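You operate a simulated robot arm through the tools that you are given. There is no shell and no other tool.

The job below is to be done with a simulated robot arm. You get a single attempt, and the scene is never put back.

Task
Move the vial with the red cap from the meter to its dot in the rack; switch off.
Fine: the dot has the colour of the cap; the meter lid ends shut. Where these are worked on the way, their far stop is far enough and under half their travel is too little: meter lid.

It is judged by the outcome, as a careful person would: the job done as asked, and still so three seconds after it is handed in. It fails if anything else is knocked over, pushed out of place, dropped, spilled or broken. A push-on lid holds only when it is set on centred and level and pressed home; a screw cap is set on level and turned clockwise until tight.

Robot
A 6-joint arm with a fingered hand, fixed in place. Base frame: the origin is at the foot of the arm, x ahead of it, y to its left, z up. Readings come in m, rad, newtons and seconds.
Its first joint turns from -2.007 to 2.007 rad. Payload 4 kg.
The tool frame sits at the grasp point between the pads (the TCP): z along the fingers, y along the line on which they close. The tips reach 0.026 m beyond it. The gripper opens to 0.164 m. The gripper's body begins 0.073 m behind the TCP. The gripper is a hand of 5 fingers: y runs from the thumb to the fingers, the wrist lies at [0, 0, -0.239] in the tool frame.
Orientation is told as [roll, pitch, yaw] about the base's x, y, z axes, in that order, counted from this pose: with the fingers straight down and closing along the base's y, the tool's x points along the base's -x, its y along +y and its z along -z.

Tools
- The arm moves only by the tool jog_arm. Its argument "motion" is a list of rows, each an object (a shift or turn left out is 0) with "slide": the shift along the tool's x, y, z in units of 150 mm (1.0 is 150 mm), a list of three; "angular": the turn, a rotation vector about the tool's x, y, z in units of 180 degrees (1.0 is 180 degrees), a list of three. In form: [{"slide": [dx, dy, dz], "angular": [rx, ry, rz]}, ...]. A call has 1 to 20 rows; each row is the pose to reach, as a shift and turn from the pose commanded when the call began, along the tool's axes at that moment. A call with a number of a shift or a turn outside -1 to 1 is refused whole. Each row takes 0.2 s and may step no farther than 0.05 m and 0.15 rad from the row before; otherwise, the whole call is refused. A pose out of reach is approached as far as the arm can. The call stops where the force on the tool passes 90 N (or 10 N more than at its start, if that is more) or the arm is blocked; 0.2 s more then pass. In this call time passes only in rows, and 0.2 s behind the last. It gives the time, the measured TCP pose, the force on the tool (base axes), the opening and the grip force at its end, in the units of the frame above (readings bear some noise), with the torque about the TCP (base axes, N m) and any sound that the robot's microphone picked up, and new pictures: "views" is both (left out), scene, wrist or none.
- Cameras (640 x 400 px; columns grow to the right, rows downward): "scene" is fixed at [0.2184, -0.65, 1.3795]; the picture's right is [1.00, -0.05, 0.00], its down [-0.05, -0.92, -0.39] and it looks along [0.02, 0.39, -0.92] (base axes); focal length 214 px, centre (320, 200). "wrist" rides on the gripper at [0.05, -0.07, -0.093] in the tool frame; the picture's right is [0.81, 0.59, 0.00], its down [-0.43, 0.60, -0.68] and it looks along [-0.40, 0.55, 0.74] (tool axes); focal length 270 px, centre (320, 200). There is no depth. A picture from a camera that has moved, and an enlarged one, comes with that camera's place and axes in the base frame and with its lens.
- raise_lower(by): slides the trunk up (or, below 0, down) by that many m; the arm rides with it, the base frame stays. It gives what a move gives, with no picture.
- set_fingers(finger1, finger2, finger3, finger4, thumb_bend): sets how far each is bent, from 0 (flat) to 1 (curled in); at 0.3 the hand is open as for a grip, at 0.7 the pads meet at the TCP. One left out holds its place. A second passes; each finger stops where it meets its share of the squeeze, and holds until it gets a number again. It is the only way to open and close the hand. It gives what a move gives, with no picture; readings hold the bend of each and the force on the fingers (four entries, about 0 where the hand has none), thumb and palm.
- zoom(camera, box): a new picture of the part [left, top, right, bottom] of that camera's present view, enlarged. It takes no simulated time.
- finish_job(): hands the job in; it is judged then, once.

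Nothing tells you positions but the pictures and the camera data. Unless the task says otherwise, let go and move clear before handing in.

The tools are called after "Request:" as a command line: name --argument value ..., lists and objects as JSON in quotes. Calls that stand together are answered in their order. jog_arm: Moves the arm, as the interface text tells. Its arguments: {"type":"object","properties":{"motion":{"type":"array","items":{"type":"object","properties":{"slide":{"type":"array","items":{"type":"number"}},"angular":{"type":"array","items":{"type":"number"}}}}},"views":{"type":"string","enum":["both","scene","wrist","none"]}},"required":["motion"]} The other tools are called the same way: raise_lower (by) slides the trunk up or down; set_fingers (finger1, finger2, finger3, finger4, thumb_bend) moves the fingers one by one; zoom (camera, box) takes an enlarged picture of a part of a camera's view; finish_job () hands the job in.

At the start:

```text
clock: 0.0
tcp_pos: [0.0712, -0.3529, 1.0574]
ee_rot: [-0.005, 0.019, -0.004]
wrist_force: [-0.8, -1.2, 0.1]
torque: [0.01, 0.0, 0.01]
gripper_width: 0.1638
grip_force: 0.1
shape: jaw
bend: [0.3, 0.3, 0.3, 0.3, 0.3]
finger forces: [0.1, 0.0, 0.0, 0.0, 0.1, 0.0]
trunk travel left (down, up): [-0.93, 0.06]
```

scene: 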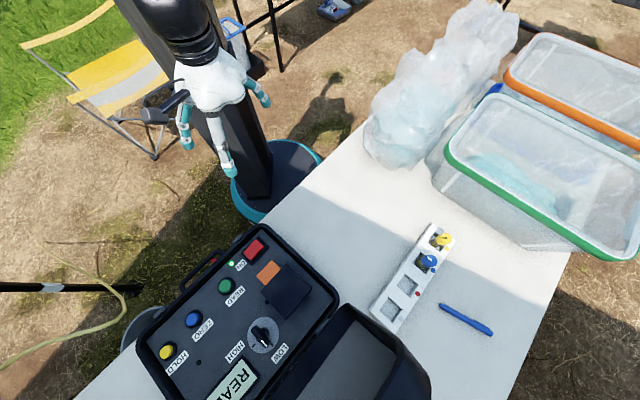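
wrist: 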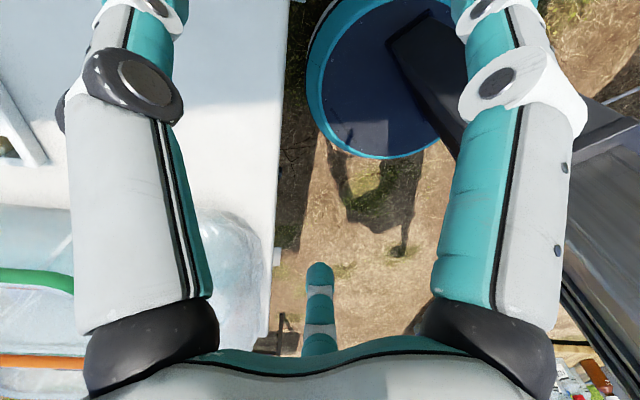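

I see a meter in an open case at the bottom of the scene view, a rack with yellow and blue vials and a free hole with a red dot, and the arm up at the top left. First I'll look closer at the meter and the rack.

Request:
zoom --camera "scene" --box '[120, 210, 440, 400]'

Request:
zoom --camera "scene" --box '[220, 220, 350, 301]'

Request:
zoom --camera "scene" --box '[360, 215, 500, 340]'

```text
2.00 times, centred on (280, 305) of scene
camera zoom: at [0.2184, -0.65, 1.3795], right [1.0, -0.05, 0.0], down [-0.05, -0.92, -0.39], along [0.02, 0.39, -0.92], focal length 429 px, centre (400, -10)
```

zoom: 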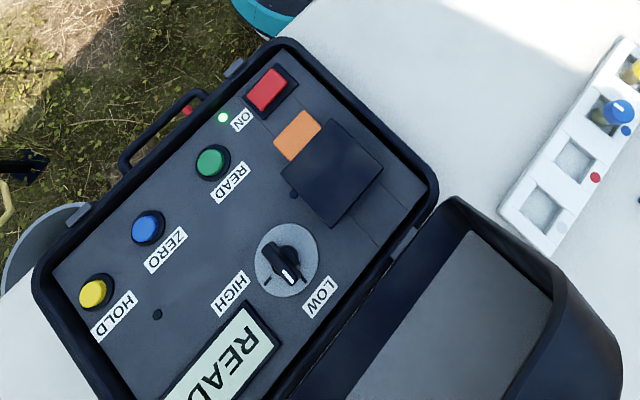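

```text
4.92 times, centred on (285, 260) of scene
camera zoom: at [0.2184, -0.65, 1.3795], right [1.0, -0.05, 0.0], down [-0.05, -0.92, -0.39], along [0.02, 0.39, -0.92], focal length 1056 px, centre (492, -98)
```

zoom: 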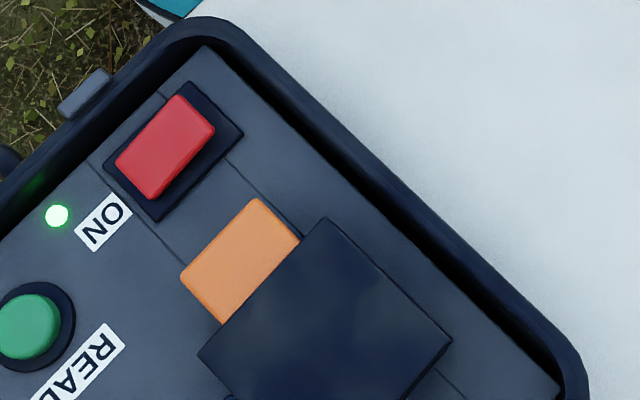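

```text
3.20 times, centred on (430, 278) of scene
camera zoom: at [0.2184, -0.65, 1.3795], right [1.0, -0.05, 0.0], down [-0.05, -0.92, -0.39], along [0.02, 0.39, -0.92], focal length 686 px, centre (-32, -48)
```

zoom: 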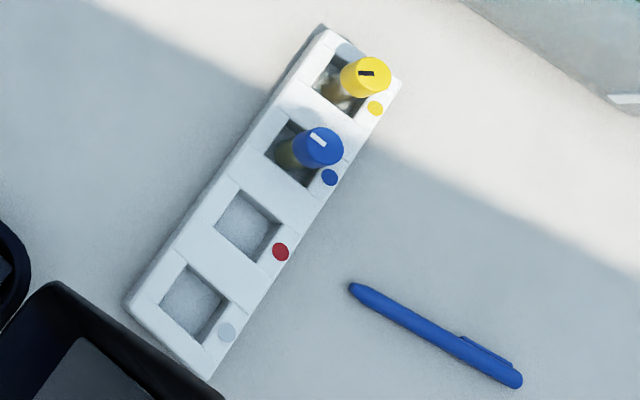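

The arm hangs high above the left of the table. I want a close look at the hand itself before moving.

Request:
zoom --camera "scene" --box '[130, 0, 310, 190]'

Request:
zoom --camera "wrist" --box '[0, 0, 640, 400]'

```text
2.11 times, centred on (220, 95) of scene
camera zoom: at [0.2184, -0.65, 1.3795], right [1.0, -0.05, 0.0], down [-0.05, -0.92, -0.39], along [0.02, 0.39, -0.92], focal length 452 px, centre (530, 421)
```

zoom: 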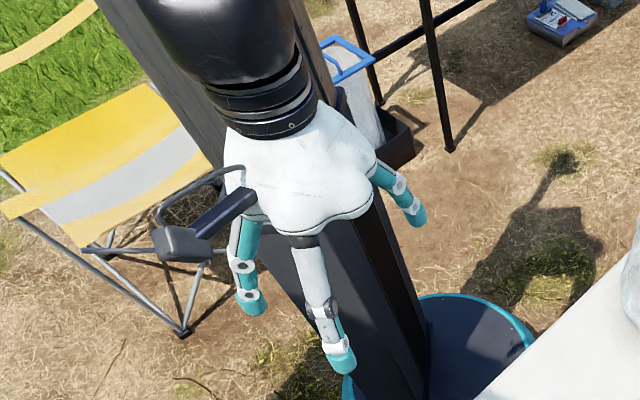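

```text
1.00 times, centred on (320, 200) of wrist (not enlarged: the box is as wide or as high as the picture)
camera zoom: at [0.0215, -0.4208, 1.1517], right [-0.81, 0.59, 0.01], down [0.45, 0.6, 0.67], along [0.39, 0.54, -0.75], focal length 270 px, centre (320, 200)
```

zoom: 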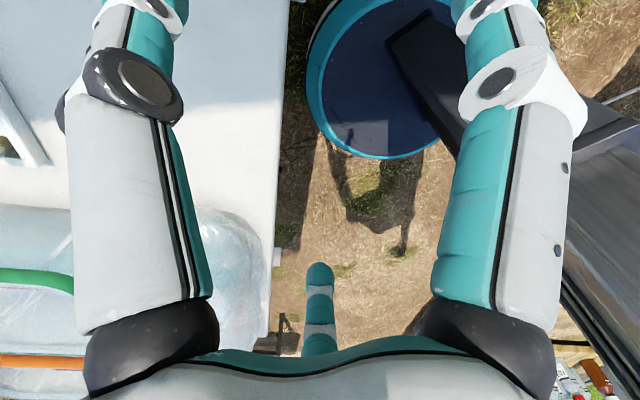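

The hand shows at least three digits spread around the palm, with the thumb on the -y side. I'll bend the fingers one at a time to learn which is which.

Request:
set_fingers --finger1 0.7

Request:
zoom --camera "wrist" --box '[0, 0, 640, 400]'

Request:
zoom --camera "scene" --box '[130, 0, 310, 190]'

Request:
set_fingers --finger1 0.3 --finger2 0.7

Request:
zoom --camera "wrist" --box '[0, 0, 640, 400]'

Request:
zoom --camera "scene" --box '[130, 0, 310, 190]'

Request:
set_fingers --finger2 0.3 --finger4 0.7

Request:
zoom --camera "wrist" --box '[0, 0, 640, 400]'

Request:
zoom --camera "scene" --box '[130, 0, 310, 190]'

```text
clock: 1.0
tcp_pos: [0.0712, -0.3521, 1.0568]
ee_rot: [-0.004, 0.018, -0.004]
wrist_force: [0.5, 0.8, 0.5]
torque: [0.01, -0.01, 0.0]
gripper_width: 0.0726
grip_force: 0.0
shape: fingers
bend: [0.7, 0.3, 0.3, 0.3, 0.3]
finger forces: [0.1, 0.1, 0.0, 0.0, 0.0, 0.0]
trunk travel left (down, up): [-0.93, 0.06]
```

```text
1.00 times, centred on (320, 200) of wrist (not enlarged: the box is as wide or as high as the picture)
camera zoom: at [0.0215, -0.4208, 1.1517], right [-0.81, 0.59, 0.01], down [0.45, 0.6, 0.67], along [0.39, 0.54, -0.74], focal length 270 px, centre (320, 200)
```

zoom: 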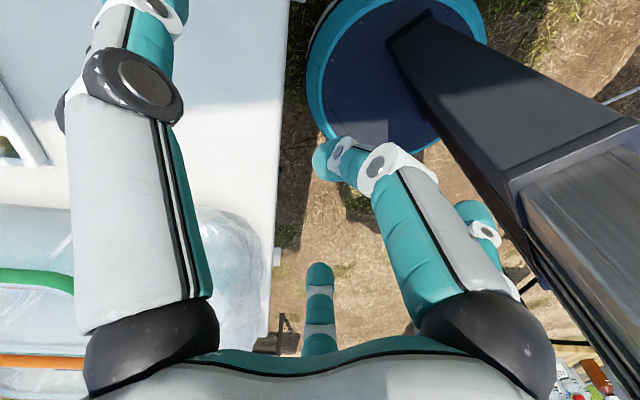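

```text
2.11 times, centred on (220, 95) of scene
camera zoom: at [0.2184, -0.65, 1.3795], right [1.0, -0.05, 0.0], down [-0.05, -0.92, -0.39], along [0.02, 0.39, -0.92], focal length 452 px, centre (530, 421)
```

zoom: 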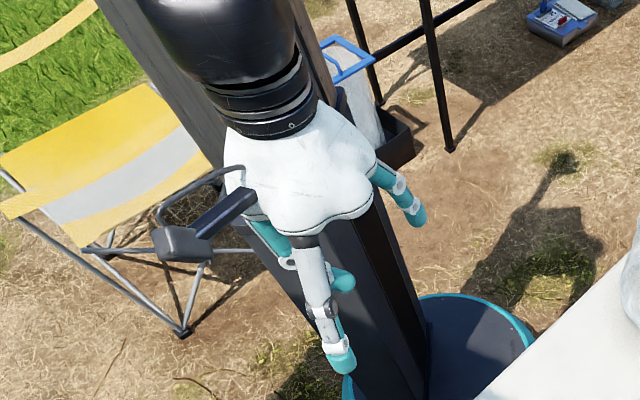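

```text
clock: 2.0
tcp_pos: [0.0706, -0.3521, 1.0564]
ee_rot: [-0.002, 0.019, -0.003]
wrist_force: [-0.1, 0.1, 0.7]
torque: [0.01, 0.02, 0.01]
gripper_width: 0.091
grip_force: 0.1
shape: fingers
bend: [0.3, 0.7, 0.3, 0.3, 0.3]
finger forces: [0.0, 0.0, 0.1, 0.0, 0.0, 0.1]
trunk travel left (down, up): [-0.93, 0.06]
```

```text
1.00 times, centred on (320, 200) of wrist (not enlarged: the box is as wide or as high as the picture)
camera zoom: at [0.0215, -0.4208, 1.1517], right [-0.81, 0.59, 0.01], down [0.45, 0.6, 0.67], along [0.39, 0.54, -0.75], focal length 270 px, centre (320, 200)
```

zoom: 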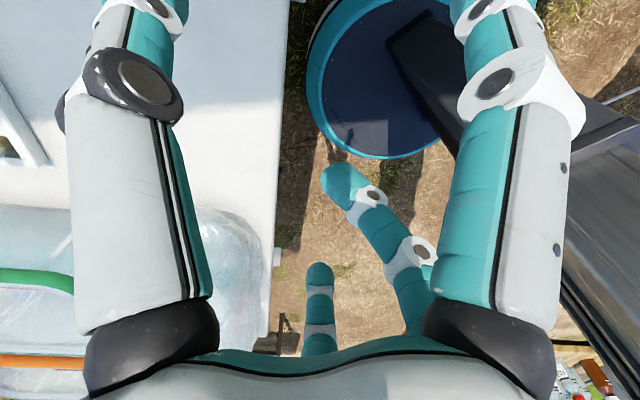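

```text
2.11 times, centred on (220, 95) of scene
camera zoom: at [0.2184, -0.65, 1.3795], right [1.0, -0.05, 0.0], down [-0.05, -0.92, -0.39], along [0.02, 0.39, -0.92], focal length 452 px, centre (530, 421)
```

zoom: 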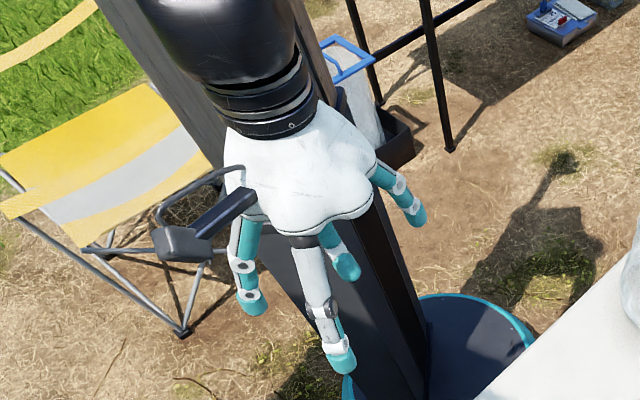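

```text
clock: 3.0
tcp_pos: [0.0719, -0.3513, 1.057]
ee_rot: [-0.002, 0.019, -0.004]
wrist_force: [-0.2, 0.1, 0.3]
torque: [-0.03, 0.0, -0.01]
gripper_width: 0.0908
grip_force: 0.1
shape: fingers
bend: [0.3, 0.3, 0.3, 0.7, 0.3]
finger forces: [0.0, 0.0, 0.1, 0.0, 0.0, 0.1]
trunk travel left (down, up): [-0.93, 0.06]
```

```text
1.00 times, centred on (320, 200) of wrist (not enlarged: the box is as wide or as high as the picture)
camera zoom: at [0.0215, -0.4208, 1.1517], right [-0.81, 0.59, 0.01], down [0.45, 0.6, 0.67], along [0.39, 0.54, -0.75], focal length 270 px, centre (320, 200)
```

zoom: 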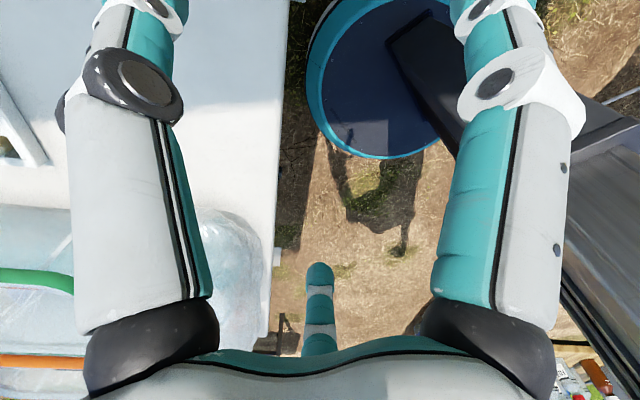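

```text
2.11 times, centred on (220, 95) of scene
camera zoom: at [0.2184, -0.65, 1.3795], right [1.0, -0.05, 0.0], down [-0.05, -0.92, -0.39], along [0.02, 0.39, -0.92], focal length 452 px, centre (530, 421)
```

zoom: 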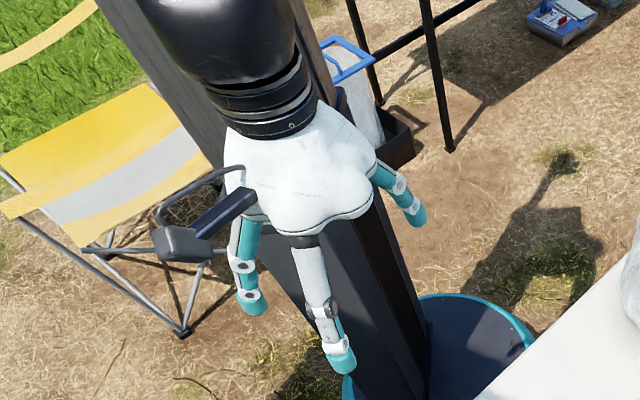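

Finger1 sits on the tool's +x side and finger2 next to it. I still need to identify fingers 3 and 4, and where the pads meet.

Request:
set_fingers --finger4 0.3 --finger3 0.7

Request:
zoom --camera "wrist" --box '[0, 0, 640, 400]'

Request:
zoom --camera "scene" --box '[130, 0, 310, 190]'

Request:
set_fingers --finger1 0.7 --finger2 0.7 --finger3 0.7 --finger4 0.7 --thumb_bend 0.6

Request:
zoom --camera "wrist" --box '[0, 0, 640, 400]'

Request:
zoom --camera "scene" --box '[130, 0, 310, 190]'

```text
clock: 4.0
tcp_pos: [0.0715, -0.3503, 1.0581]
ee_rot: [-0.005, 0.02, -0.003]
wrist_force: [0.9, -0.3, 1.0]
torque: [0.04, -0.01, -0.03]
gripper_width: 0.0907
grip_force: 0.1
shape: fingers
bend: [0.3, 0.3, 0.7, 0.3, 0.3]
finger forces: [0.0, 0.0, 0.1, 0.0, 0.0, 0.0]
trunk travel left (down, up): [-0.93, 0.06]
```

```text
1.00 times, centred on (320, 200) of wrist (not enlarged: the box is as wide or as high as the picture)
camera zoom: at [0.0215, -0.4208, 1.1517], right [-0.81, 0.59, 0.01], down [0.45, 0.6, 0.67], along [0.39, 0.54, -0.75], focal length 270 px, centre (320, 200)
```

zoom: 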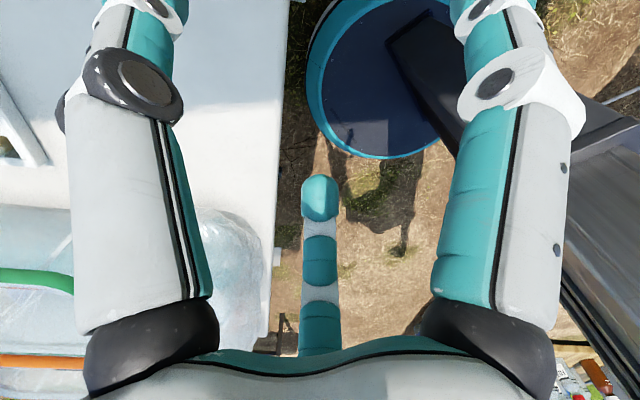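

```text
2.11 times, centred on (220, 95) of scene
camera zoom: at [0.2184, -0.65, 1.3795], right [1.0, -0.05, 0.0], down [-0.05, -0.92, -0.39], along [0.02, 0.39, -0.92], focal length 452 px, centre (530, 421)
```

zoom: 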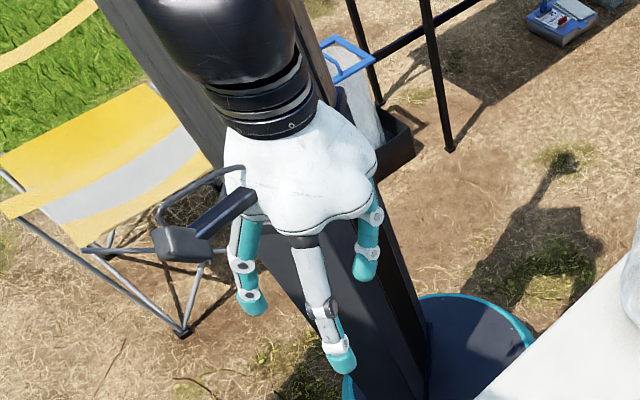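

```text
clock: 5.0
tcp_pos: [0.0702, -0.352, 1.057]
ee_rot: [-0.004, 0.019, -0.004]
wrist_force: [-0.1, -0.2, 0.7]
torque: [0.01, 0.0, 0.01]
gripper_width: 0.0117
grip_force: 0.1
shape: fingers
bend: [0.69, 0.68, 0.7, 0.68, 0.6]
finger forces: [0.1, 0.0, 0.1, 0.0, 0.0, 0.0]
trunk travel left (down, up): [-0.93, 0.06]
```

```text
1.00 times, centred on (320, 200) of wrist (not enlarged: the box is as wide or as high as the picture)
camera zoom: at [0.0215, -0.4208, 1.1517], right [-0.81, 0.59, 0.01], down [0.45, 0.6, 0.67], along [0.39, 0.54, -0.75], focal length 270 px, centre (320, 200)
```

zoom: 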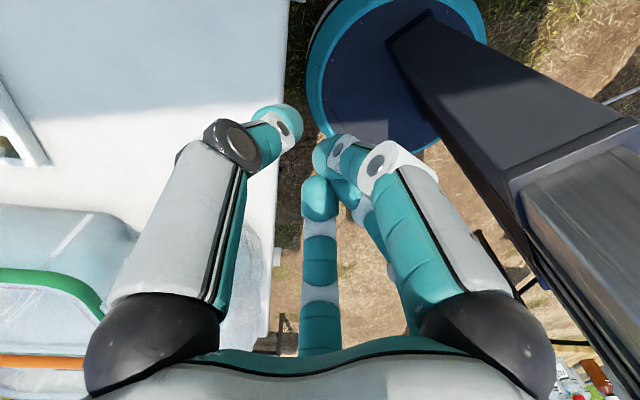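

```text
2.11 times, centred on (220, 95) of scene
camera zoom: at [0.2184, -0.65, 1.3795], right [1.0, -0.05, 0.0], down [-0.05, -0.92, -0.39], along [0.02, 0.39, -0.92], focal length 452 px, centre (530, 421)
```

zoom: 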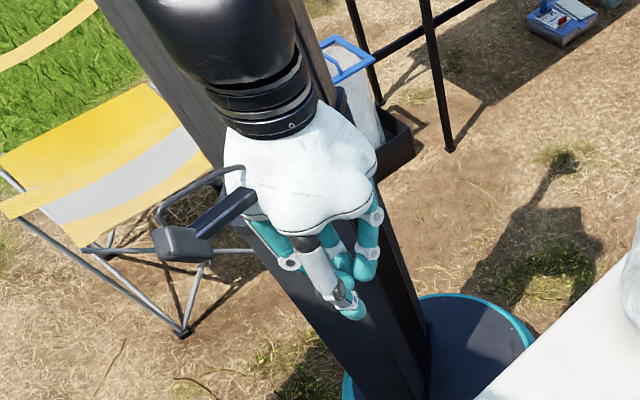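

Fingers 1, 2, 3 and the thumb are identified; finger 4 has not shown itself yet. I'll straighten it to see whether it appears.

Request:
set_fingers --finger4 0.0

Request:
zoom --camera "wrist" --box '[0, 0, 640, 400]'

Request:
zoom --camera "scene" --box '[130, 0, 310, 190]'

Request:
set_fingers --finger1 0.0 --finger2 0.0 --finger3 0.0 --finger4 0.0 --thumb_bend 0.0

Request:
zoom --camera "wrist" --box '[0, 0, 640, 400]'

Request:
zoom --camera "scene" --box '[130, 0, 310, 190]'

```text
clock: 6.0
tcp_pos: [0.0701, -0.3526, 1.058]
ee_rot: [-0.004, 0.02, -0.003]
wrist_force: [-0.1, 0.7, 0.6]
torque: [-0.02, -0.01, 0.01]
gripper_width: 0.0116
grip_force: 0.0
shape: fingers
bend: [0.69, 0.68, 0.7, 0.01, 0.6]
finger forces: [0.1, 0.1, 0.0, 0.0, 0.1, 0.0]
trunk travel left (down, up): [-0.93, 0.06]
```

```text
1.00 times, centred on (320, 200) of wrist (not enlarged: the box is as wide or as high as the picture)
camera zoom: at [0.0215, -0.4208, 1.1517], right [-0.81, 0.59, 0.01], down [0.45, 0.6, 0.67], along [0.39, 0.54, -0.75], focal length 270 px, centre (320, 200)
```

zoom: 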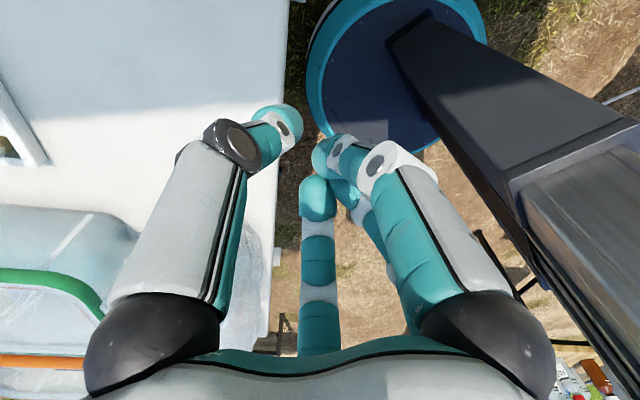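

```text
2.11 times, centred on (220, 95) of scene
camera zoom: at [0.2184, -0.65, 1.3795], right [1.0, -0.05, 0.0], down [-0.05, -0.92, -0.39], along [0.02, 0.39, -0.92], focal length 452 px, centre (530, 421)
```

zoom: 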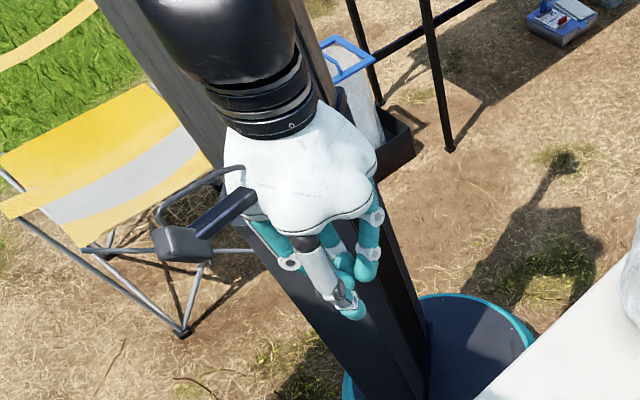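

```text
clock: 7.0
tcp_pos: [0.0707, -0.3516, 1.0578]
ee_rot: [-0.002, 0.017, -0.003]
wrist_force: [-0.1, -0.3, -0.4]
torque: [-0.02, 0.0, 0.0]
gripper_width: 0.1233
grip_force: 0.1
shape: fingers
bend: [0.01, 0.01, 0.01, 0.01, 0.0]
finger forces: [0.0, 0.0, 0.1, 0.0, 0.1, 0.0]
trunk travel left (down, up): [-0.93, 0.06]
```

```text
1.00 times, centred on (320, 200) of wrist (not enlarged: the box is as wide or as high as the picture)
camera zoom: at [0.0215, -0.4208, 1.1517], right [-0.81, 0.59, 0.01], down [0.45, 0.6, 0.67], along [0.39, 0.54, -0.75], focal length 270 px, centre (320, 200)
```

zoom: 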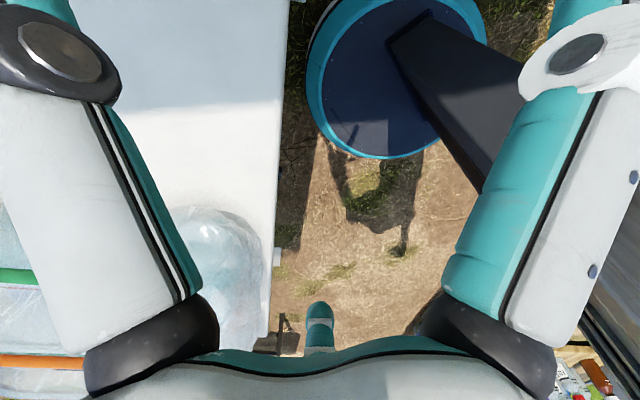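

```text
2.11 times, centred on (220, 95) of scene
camera zoom: at [0.2184, -0.65, 1.3795], right [1.0, -0.05, 0.0], down [-0.05, -0.92, -0.39], along [0.02, 0.39, -0.92], focal length 452 px, centre (530, 421)
```

zoom: 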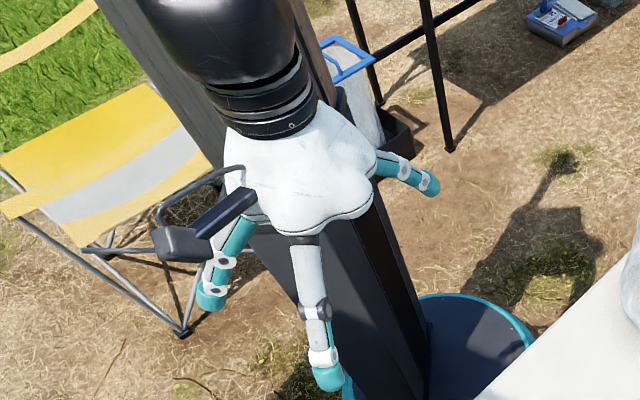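

All digits are mapped well enough. Next I'll turn the hand clockwise about vertical so the wrist camera looks over the meter and the rack.

Request:
jog_arm --motion '[{"angular": [0, 0, 0.042]}, {"angular": [0, 0, 0.084]}, {"angular": [0, 0, 0.126]}, {"angular": [0, 0, 0.168]}, {"angular": [0, 0, 0.21]}, {"angular": [0, 0, 0.252]}, {"angular": [0, 0, 0.294]}, {"angular": [0, 0, 0.336]}, {"angular": [0, 0, 0.378]}, {"angular": [0, 0, 0.42]}, {"angular": [0, 0, 0.462]}, {"angular": [0, 0, 0.5]}]'

```text
clock: 9.6
tcp_pos: [0.0696, -0.3511, 1.0566]
ee_rot: [-0.02, -0.003, -1.577]
wrist_force: [0.2, 0.3, -0.6]
torque: [0.01, 0.01, 0.01]
gripper_width: 0.1233
grip_force: 0.1
shape: fingers
bend: [0.01, 0.01, 0.01, 0.01, 0.0]
finger forces: [0.0, 0.0, 0.0, 0.0, 0.0, 0.0]
trunk travel left (down, up): [-0.93, 0.06]
camera wrist: at [0.0018, -0.3003, 1.1519], right [0.59, 0.81, -0.01], down [0.61, -0.43, 0.67], along [0.53, -0.4, -0.74], focal length 270 px, centre (320, 200)
```

scene: 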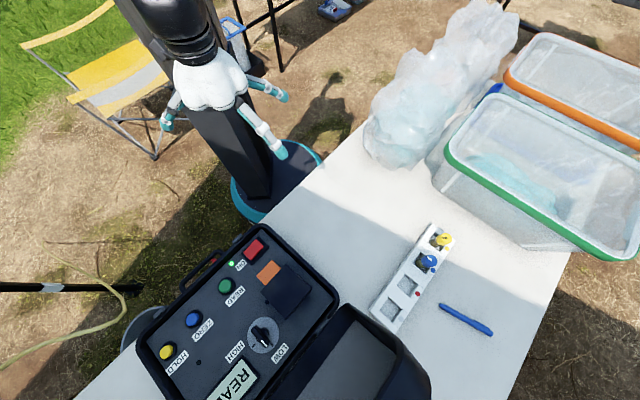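
wrist: 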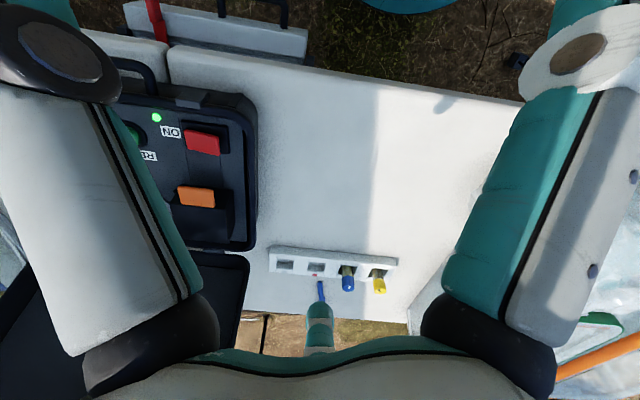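

The hand now looks at the meter and rack: the yellow cap triangulates to about (0.553, -0.538, 0.813) and the red switch to about (0.055, -0.542, 0.828). I'll zoom in on the meter lid from here.

Request:
zoom --camera "wrist" --box '[120, 90, 280, 260]'

Request:
zoom --camera "wrist" --box '[260, 230, 410, 330]'

Request:
zoom --camera "scene" --box '[240, 230, 340, 330]'

```text
2.35 times, centred on (200, 175) of wrist
camera zoom: at [0.0018, -0.3003, 1.1519], right [0.59, 0.81, -0.01], down [0.61, -0.43, 0.67], along [0.53, -0.4, -0.74], focal length 636 px, centre (602, 259)
```

zoom: 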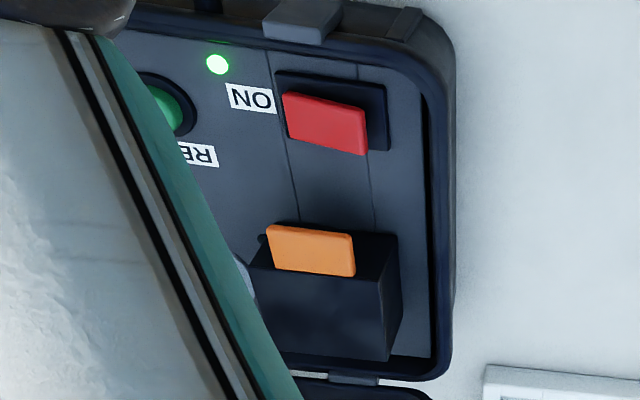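

```text
4.00 times, centred on (335, 280) of wrist
camera zoom: at [0.0018, -0.3003, 1.1519], right [0.59, 0.81, -0.01], down [0.61, -0.43, 0.67], along [0.53, -0.4, -0.74], focal length 1081 px, centre (260, -120)
```

zoom: 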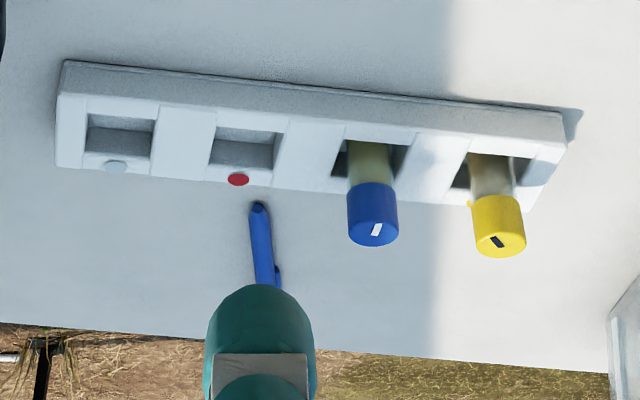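

```text
4.00 times, centred on (290, 280) of scene
camera zoom: at [0.2184, -0.65, 1.3795], right [1.0, -0.05, 0.0], down [-0.05, -0.92, -0.39], along [0.02, 0.39, -0.92], focal length 858 px, centre (440, -120)
```

zoom: 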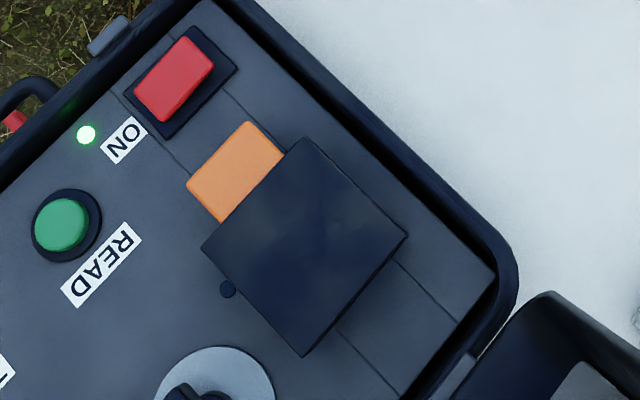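

The lid reads as a box-shaped cover about 8 cm square with an orange tab sticking out towards the power switch, likely hinged on its far side. I'll check the hand in this orientation for where every digit lies.

Request:
zoom --camera "scene" --box '[130, 0, 310, 190]'

Request:
set_fingers --finger1 0.3 --finger2 0.3 --finger3 0.3 --finger4 0.8 --thumb_bend 0.3

Request:
zoom --camera "scene" --box '[130, 0, 310, 190]'

```text
2.11 times, centred on (220, 95) of scene
camera zoom: at [0.2184, -0.65, 1.3795], right [1.0, -0.05, 0.0], down [-0.05, -0.92, -0.39], along [0.02, 0.39, -0.92], focal length 452 px, centre (530, 421)
```

zoom: 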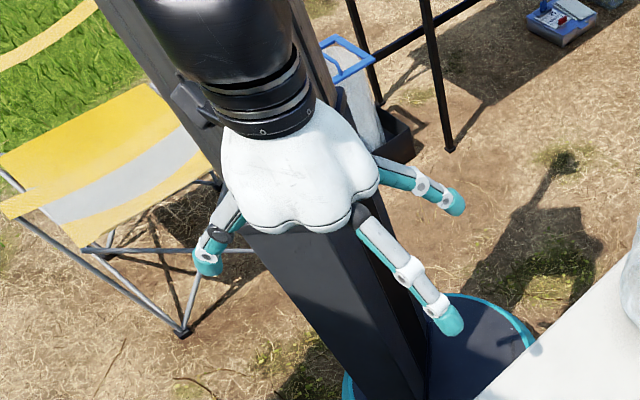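

```text
clock: 10.6
tcp_pos: [0.0698, -0.3528, 1.0575]
ee_rot: [-0.019, -0.003, -1.575]
wrist_force: [0.6, -0.3, 0.7]
torque: [-0.02, -0.01, 0.0]
gripper_width: 0.0912
grip_force: 0.1
shape: fingers
bend: [0.3, 0.3, 0.3, 0.8, 0.3]
finger forces: [0.0, 0.1, 0.1, 0.0, 0.0, 0.0]
trunk travel left (down, up): [-0.93, 0.06]
```

```text
2.11 times, centred on (220, 95) of scene
camera zoom: at [0.2184, -0.65, 1.3795], right [1.0, -0.05, 0.0], down [-0.05, -0.92, -0.39], along [0.02, 0.39, -0.92], focal length 452 px, centre (530, 421)
```

zoom: 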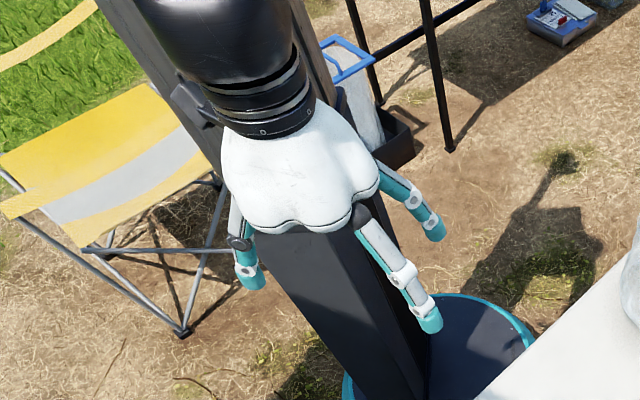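

The hand shows four digits: thumb on tool -y, finger1 near +x, and fingers 2 and 3 on the +y side. I'll lower the trunk a little so the arm can reach forward over the meter.

Request:
set_fingers --finger4 0.3

Request:
raise_lower --by -0.1

Request:
jog_arm --motion '[{"slide": [-0.13, 0, 0], "angular": [0, 0, -0.042]}, {"slide": [-0.26, 0, 0], "angular": [0, 0, -0.084]}, {"slide": [-0.39, 0, 0], "angular": [0, 0, -0.126]}, {"slide": [-0.52, 0, 0], "angular": [0, 0, -0.168]}, {"slide": [-0.65, 0, 0], "angular": [0, 0, -0.21]}, {"slide": [-0.78, 0, 0], "angular": [0, 0, -0.25]}, {"slide": [-0.8, 0, 0], "angular": [0, 0, -0.25]}]'

```text
clock: 11.6
tcp_pos: [0.0703, -0.3529, 1.0566]
ee_rot: [-0.02, -0.004, -1.573]
wrist_force: [0.4, -0.2, 0.0]
torque: [-0.02, 0.03, -0.01]
gripper_width: 0.0911
grip_force: 0.0
shape: fingers
bend: [0.3, 0.3, 0.3, 0.3, 0.3]
finger forces: [0.0, 0.0, 0.0, 0.1, 0.1, 0.0]
trunk travel left (down, up): [-0.93, 0.06]
```

```text
clock: 12.9
tcp_pos: [0.0695, -0.3522, 0.9566]
ee_rot: [-0.019, -0.002, -1.573]
wrist_force: [-0.2, -0.5, 1.2]
torque: [0.0, 0.0, 0.02]
gripper_width: 0.091
grip_force: 0.1
shape: fingers
bend: [0.3, 0.3, 0.3, 0.3, 0.3]
finger forces: [0.1, 0.1, 0.0, 0.0, 0.1, 0.1]
trunk travel left (down, up): [-0.83, 0.16]
```

```text
clock: 14.5
tcp_pos: [0.0711, -0.4717, 0.9583]
ee_rot: [-0.016, 0.013, -0.787]
wrist_force: [0.2, 0.8, 0.5]
torque: [-0.02, 0.0, 0.03]
gripper_width: 0.091
grip_force: 0.0
shape: fingers
bend: [0.3, 0.3, 0.3, 0.3, 0.3]
finger forces: [0.1, 0.1, 0.0, 0.0, 0.0, 0.0]
trunk travel left (down, up): [-0.83, 0.16]
camera wrist: at [-0.0133, -0.4852, 1.0521], right [-0.15, 0.99, 0.0], down [0.74, 0.12, 0.66], along [0.65, 0.1, -0.75], focal length 270 px, centre (320, 200)
```

scene: 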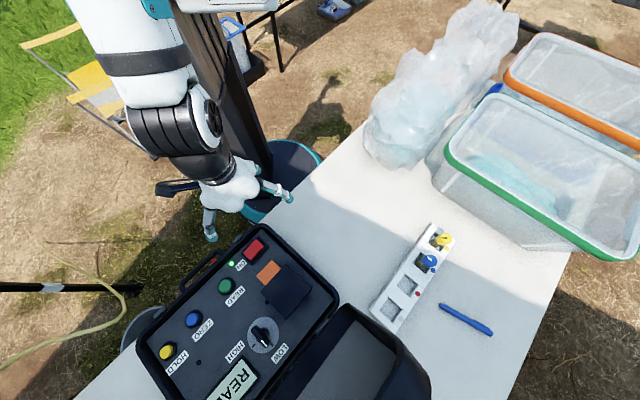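
wrist: 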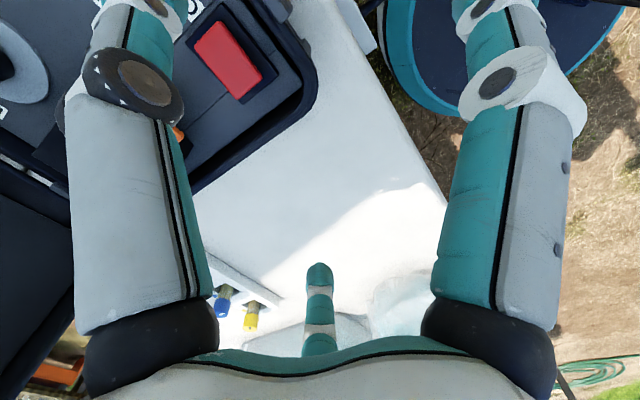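

The arm moves freely here. Next I'll slide over the left of the meter so the wrist camera looks straight at the lid and tab.

Request:
jog_arm --motion '[{"slide": [-0.17, -0.229, 0.02]}, {"slide": [-0.34, -0.458, 0.04]}, {"slide": [-0.51, -0.688, 0.06]}, {"slide": [-0.68, -0.917, 0.08]}]'

Request:
zoom --camera "wrist" --box '[190, 0, 480, 280]'

```text
clock: 15.5
tcp_pos: [0.0475, -0.6459, 0.9465]
ee_rot: [-0.013, 0.013, -0.79]
wrist_force: [0.3, -0.5, -0.4]
torque: [0.03, -0.01, -0.01]
gripper_width: 0.091
grip_force: 0.1
shape: fingers
bend: [0.3, 0.3, 0.3, 0.3, 0.3]
finger forces: [0.1, 0.1, 0.0, 0.1, 0.0, 0.1]
trunk travel left (down, up): [-0.83, 0.16]
camera wrist: at [-0.0366, -0.658, 1.0419], right [-0.15, 0.99, 0.0], down [0.74, 0.11, 0.66], along [0.65, 0.1, -0.75], focal length 270 px, centre (320, 200)
```

scene: 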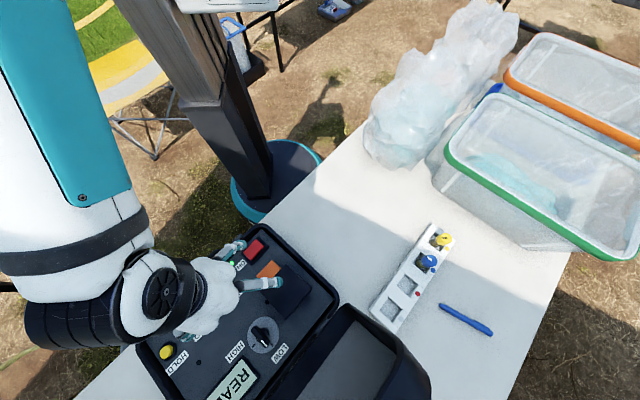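
wrist: 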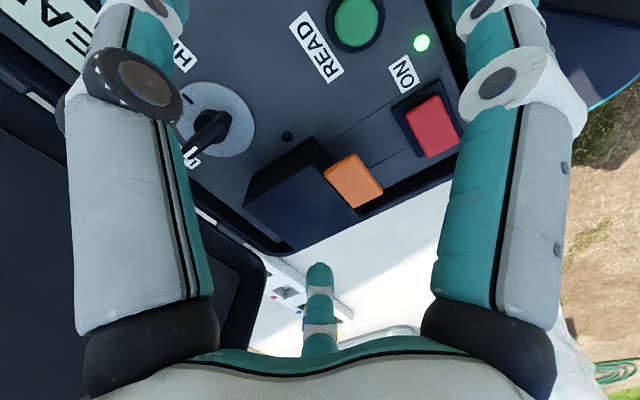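

```text
1.43 times, centred on (335, 140) of wrist
camera zoom: at [-0.0366, -0.658, 1.0419], right [-0.15, 0.99, 0.0], down [0.74, 0.11, 0.66], along [0.65, 0.1, -0.75], focal length 386 px, centre (299, 286)
```

zoom: 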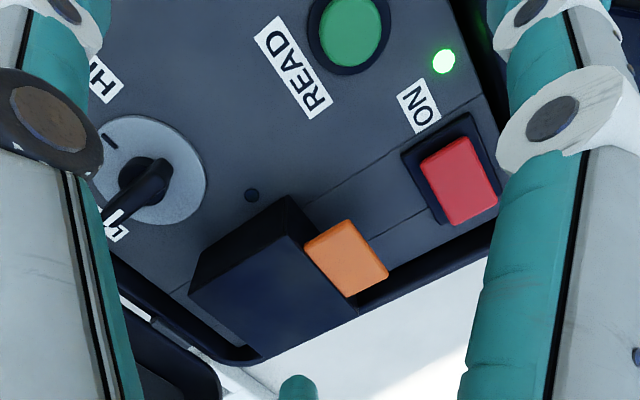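

I can see the lid clearly: the tab's tip edge is near (0.091, -0.596, 0.855), the box is 8 cm square centred near (0.142, -0.645), and the meter axes are turned 45°. I'll make a pointing hand with finger1 so it can hook under the tab, and check where its tip is.

Request:
set_fingers --finger1 0.4 --finger2 1.0 --finger3 1.0 --finger4 1.0 --thumb_bend 1.0

Request:
zoom --camera "wrist" --box '[0, 0, 640, 400]'

Request:
zoom --camera "scene" --box '[120, 210, 320, 370]'

```text
clock: 16.5
tcp_pos: [0.0473, -0.6438, 0.9475]
ee_rot: [-0.016, 0.012, -0.788]
wrist_force: [0.4, 0.2, -0.4]
torque: [0.02, 0.03, 0.02]
gripper_width: 0.0855
grip_force: 0.0
shape: fingers
bend: [0.4, 0.93, 0.79, 0.86, 1.0]
finger forces: [0.0, 0.0, 0.0, 0.0, 0.0, 0.1]
trunk travel left (down, up): [-0.83, 0.16]
```

```text
1.00 times, centred on (320, 200) of wrist (not enlarged: the box is as wide or as high as the picture)
camera zoom: at [-0.0366, -0.6571, 1.0427], right [-0.15, 0.99, 0.0], down [0.74, 0.12, 0.66], along [0.65, 0.1, -0.75], focal length 270 px, centre (320, 200)
```

zoom: 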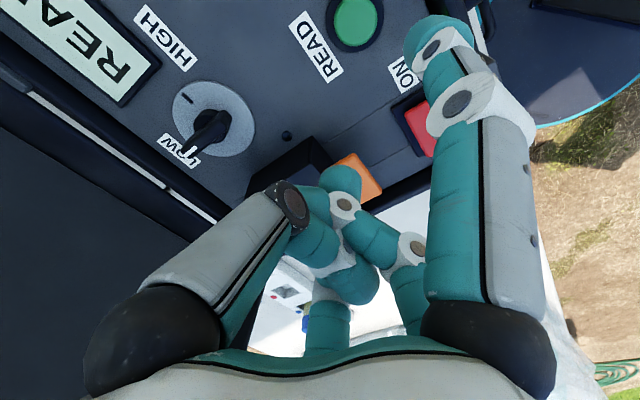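

```text
2.50 times, centred on (220, 290) of scene
camera zoom: at [0.2184, -0.65, 1.3795], right [1.0, -0.05, 0.0], down [-0.05, -0.92, -0.39], along [0.02, 0.39, -0.92], focal length 536 px, centre (570, -25)
```

zoom: 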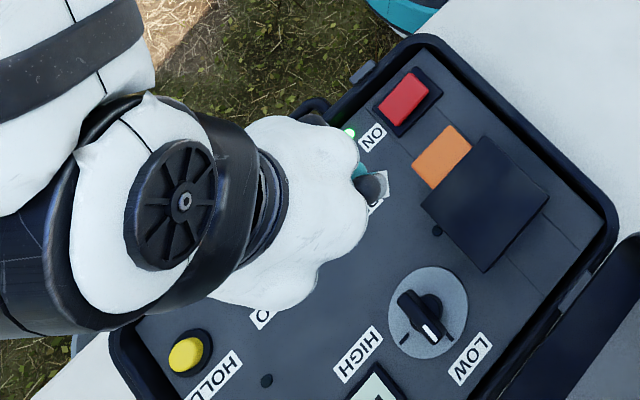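

Finger1 at 0.4 points straight along the tool axis, with its tip about 7 cm off the axis. For hooking I'd rather have it a bit more bent with the others tucked tighter, so I'll try that with the thumb out of the way.

Request:
set_fingers --thumb_bend 0.1 --finger2 0.3 --finger3 1.0 --finger4 1.0

Request:
set_fingers --finger2 1.0 --finger1 0.6

Request:
zoom --camera "wrist" --box '[0, 0, 640, 400]'

```text
clock: 17.5
tcp_pos: [0.0482, -0.6442, 0.9475]
ee_rot: [-0.016, 0.013, -0.788]
wrist_force: [-0.2, 0.4, 0.4]
torque: [-0.03, -0.01, -0.01]
gripper_width: 0.0614
grip_force: 0.1
shape: fingers
bend: [0.4, 0.3, 0.7, 0.86, 0.8]
finger forces: [0.0, 0.1, 0.1, 0.1, 0.0, 0.1]
trunk travel left (down, up): [-0.83, 0.16]
```

```text
clock: 18.5
tcp_pos: [0.0469, -0.6432, 0.9473]
ee_rot: [-0.016, 0.012, -0.788]
wrist_force: [-0.6, 1.3, -0.4]
torque: [0.01, -0.02, 0.02]
gripper_width: 0.0233
grip_force: 0.2
shape: fingers
bend: [0.6, 0.72, 0.7, 0.86, 0.79]
finger forces: [0.0, 0.1, 0.0, 0.1, 0.1, 0.1]
trunk travel left (down, up): [-0.83, 0.16]
```

```text
1.00 times, centred on (320, 200) of wrist (not enlarged: the box is as wide or as high as the picture)
camera zoom: at [-0.0366, -0.6572, 1.0426], right [-0.15, 0.99, 0.0], down [0.74, 0.11, 0.66], along [0.65, 0.1, -0.75], focal length 270 px, centre (320, 200)
```

zoom: 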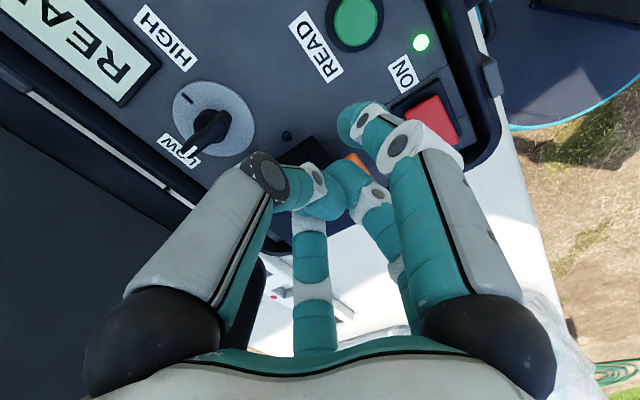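

The thumb and finger3 got caught on each other, so I'll open everything first and then curl only fingers 2 and 3.

Request:
set_fingers --finger1 0.4 --finger2 0.2 --finger3 0.2 --finger4 0.2 --thumb_bend 0.1

Request:
set_fingers --finger3 1.0 --finger4 1.0 --thumb_bend 0.1

Request:
set_fingers --finger2 1.0

Request:
set_fingers --finger1 0.6

Request:
zoom --camera "wrist" --box '[0, 0, 640, 400]'

```text
clock: 19.5
tcp_pos: [0.0476, -0.6428, 0.9472]
ee_rot: [-0.015, 0.012, -0.79]
wrist_force: [0.5, 0.0, -0.6]
torque: [-0.02, -0.06, 0.02]
gripper_width: 0.1004
grip_force: 0.0
shape: fingers
bend: [0.4, 0.2, 0.2, 0.2, 0.1]
finger forces: [0.0, 0.0, 0.1, 0.1, 0.1, 0.1]
trunk travel left (down, up): [-0.83, 0.16]
```

```text
clock: 20.5
tcp_pos: [0.0467, -0.6441, 0.9476]
ee_rot: [-0.015, 0.011, -0.788]
wrist_force: [0.1, -0.7, 0.4]
torque: [0.01, 0.02, 0.01]
gripper_width: 0.1004
grip_force: 0.0
shape: fingers
bend: [0.4, 0.2, 0.94, 0.94, 0.1]
finger forces: [0.1, 0.0, 0.0, 0.0, 0.1, 0.0]
trunk travel left (down, up): [-0.83, 0.16]
```

```text
clock: 21.5
tcp_pos: [0.0468, -0.6433, 0.9474]
ee_rot: [-0.016, 0.012, -0.789]
wrist_force: [0.0, 0.1, -1.2]
torque: [0.0, 0.02, -0.03]
gripper_width: 0.1005
grip_force: 0.1
shape: fingers
bend: [0.4, 0.86, 0.97, 0.98, 0.1]
finger forces: [0.1, 0.0, 0.0, 0.1, 0.1, 0.1]
trunk travel left (down, up): [-0.83, 0.16]
```

```text
clock: 22.5
tcp_pos: [0.0476, -0.6438, 0.9478]
ee_rot: [-0.015, 0.012, -0.788]
wrist_force: [-0.1, -0.2, 0.0]
torque: [-0.03, -0.04, -0.02]
gripper_width: 0.0955
grip_force: 0.0
shape: fingers
bend: [0.6, 0.87, 0.98, 0.98, 0.1]
finger forces: [0.0, 0.0, 0.0, 0.0, 0.1, 0.0]
trunk travel left (down, up): [-0.83, 0.16]
```

```text
1.00 times, centred on (320, 200) of wrist (not enlarged: the box is as wide or as high as the picture)
camera zoom: at [-0.0366, -0.6572, 1.0426], right [-0.15, 0.99, 0.0], down [0.74, 0.11, 0.66], along [0.65, 0.1, -0.75], focal length 270 px, centre (320, 200)
```

zoom: 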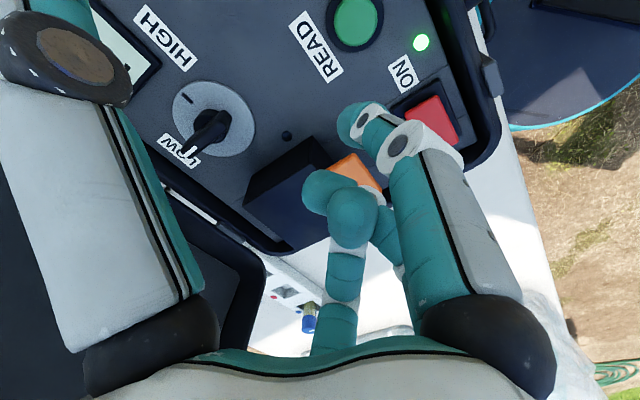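

Fingers 2 and 3 are tucked now and finger1 at 0.6 forms a hook. Next I'll tilt the hand 35° so the hook's last joint lies nearly level, and bring it above and in front of the tab.

Request:
jog_arm --motion '[{"slide": [0.033, 0.097, -0.011], "angular": [0, -0.039, 0]}, {"slide": [0.066, 0.194, -0.022], "angular": [0, -0.078, 0]}, {"slide": [0.1, 0.291, -0.034], "angular": [0, -0.117, 0]}, {"slide": [0.132, 0.388, -0.045], "angular": [0, -0.156, 0]}, {"slide": [0.165, 0.485, -0.057], "angular": [0, -0.1944, 0]}]'

```text
clock: 23.7
tcp_pos: [0.0688, -0.6101, 0.9573]
ee_rot: [-0.017, -0.343, -0.786]
wrist_force: [0.5, 0.1, -0.8]
torque: [-0.01, -0.02, 0.0]
gripper_width: 0.0957
grip_force: 0.1
shape: fingers
bend: [0.6, 0.87, 0.98, 0.98, 0.1]
finger forces: [0.0, 0.0, 0.1, 0.0, 0.0, 0.0]
out of reach, approached as far as the arm can: row 3, 4, 5
trunk travel left (down, up): [-0.83, 0.16]
camera wrist: at [-0.0374, -0.6012, 1.0286], right [-0.12, 0.95, -0.28], down [0.56, 0.3, 0.77], along [0.82, -0.06, -0.57], focal length 270 px, centre (320, 200)
```

scene: 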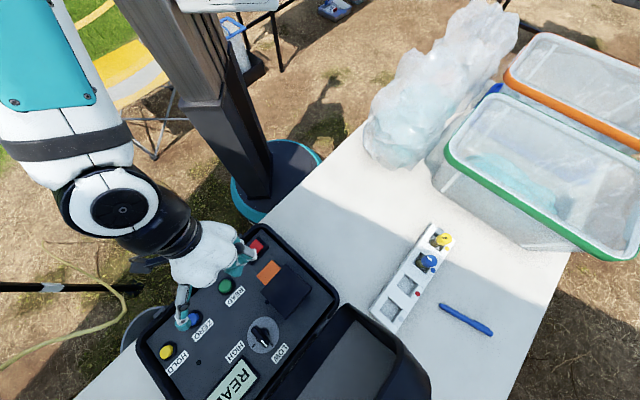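
wrist: 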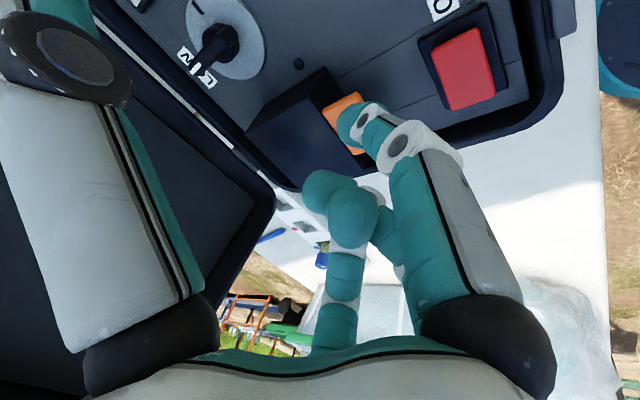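

The full tilt was out of reach with this arm posture, and it stopped at about 20°. I'll lift the arm and drop the trunk the same amount, so the forearm comes in flatter and can tilt the hand further.

Request:
jog_arm --motion '[{"slide": [-0.08, 0, -0.21]}, {"slide": [-0.16, 0, -0.42]}, {"slide": [-0.227, 0, -0.627]}]' --views "none"

Request:
raise_lower --by -0.1

Request:
jog_arm --motion '[{"angular": [0, -0.03, 0]}, {"angular": [0, -0.06, 0]}, {"angular": [0, -0.085, 0]}]'

```text
clock: 24.5
tcp_pos: [0.0707, -0.6072, 1.0587]
ee_rot: [-0.017, -0.344, -0.788]
wrist_force: [0.0, 0.1, 0.4]
torque: [-0.02, 0.0, -0.01]
gripper_width: 0.0955
grip_force: 0.0
shape: fingers
bend: [0.6, 0.87, 0.98, 0.98, 0.1]
finger forces: [0.1, 0.0, 0.0, 0.0, 0.0, 0.0]
trunk travel left (down, up): [-0.83, 0.16]
```

```text
clock: 25.9
tcp_pos: [0.0701, -0.6085, 0.9568]
ee_rot: [-0.016, -0.343, -0.788]
wrist_force: [0.4, -0.7, 0.3]
torque: [0.0, -0.04, 0.01]
gripper_width: 0.0956
grip_force: 0.0
shape: fingers
bend: [0.6, 0.87, 0.98, 0.98, 0.1]
finger forces: [0.1, 0.0, 0.0, 0.0, 0.0, 0.0]
trunk travel left (down, up): [-0.73, 0.26]
```

```text
clock: 26.7
tcp_pos: [0.0732, -0.6109, 0.961]
ee_rot: [-0.014, -0.43, -0.789]
wrist_force: [0.1, 0.2, -0.6]
torque: [0.01, 0.03, 0.03]
gripper_width: 0.0955
grip_force: 0.1
shape: fingers
bend: [0.6, 0.87, 0.98, 0.98, 0.1]
finger forces: [0.1, 0.0, 0.1, 0.1, 0.0, 0.1]
out of reach, approached as far as the arm can: row 1, 2, 3
trunk travel left (down, up): [-0.73, 0.26]
camera wrist: at [-0.0363, -0.5987, 1.0253], right [-0.1, 0.93, -0.34], down [0.51, 0.34, 0.79], along [0.85, -0.1, -0.51], focal length 270 px, centre (320, 200)
```

scene: 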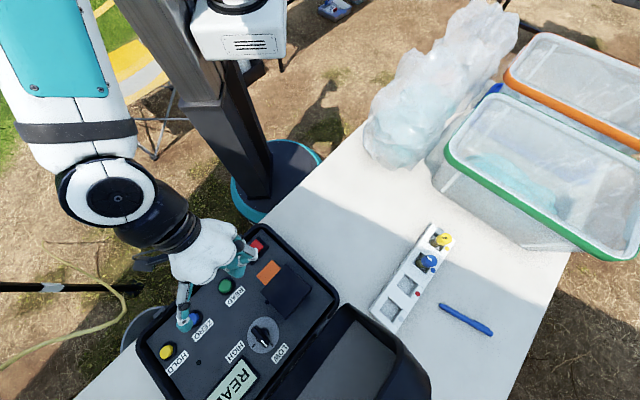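
wrist: 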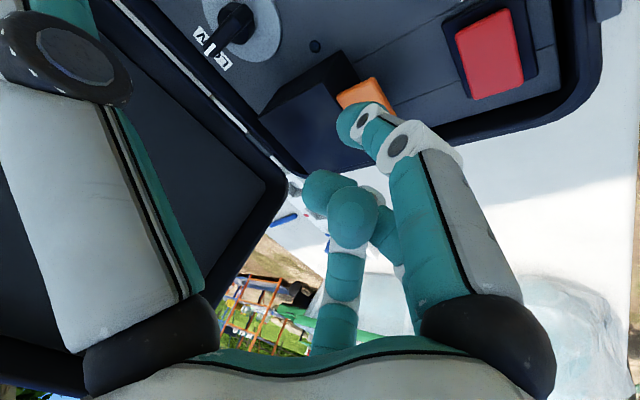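

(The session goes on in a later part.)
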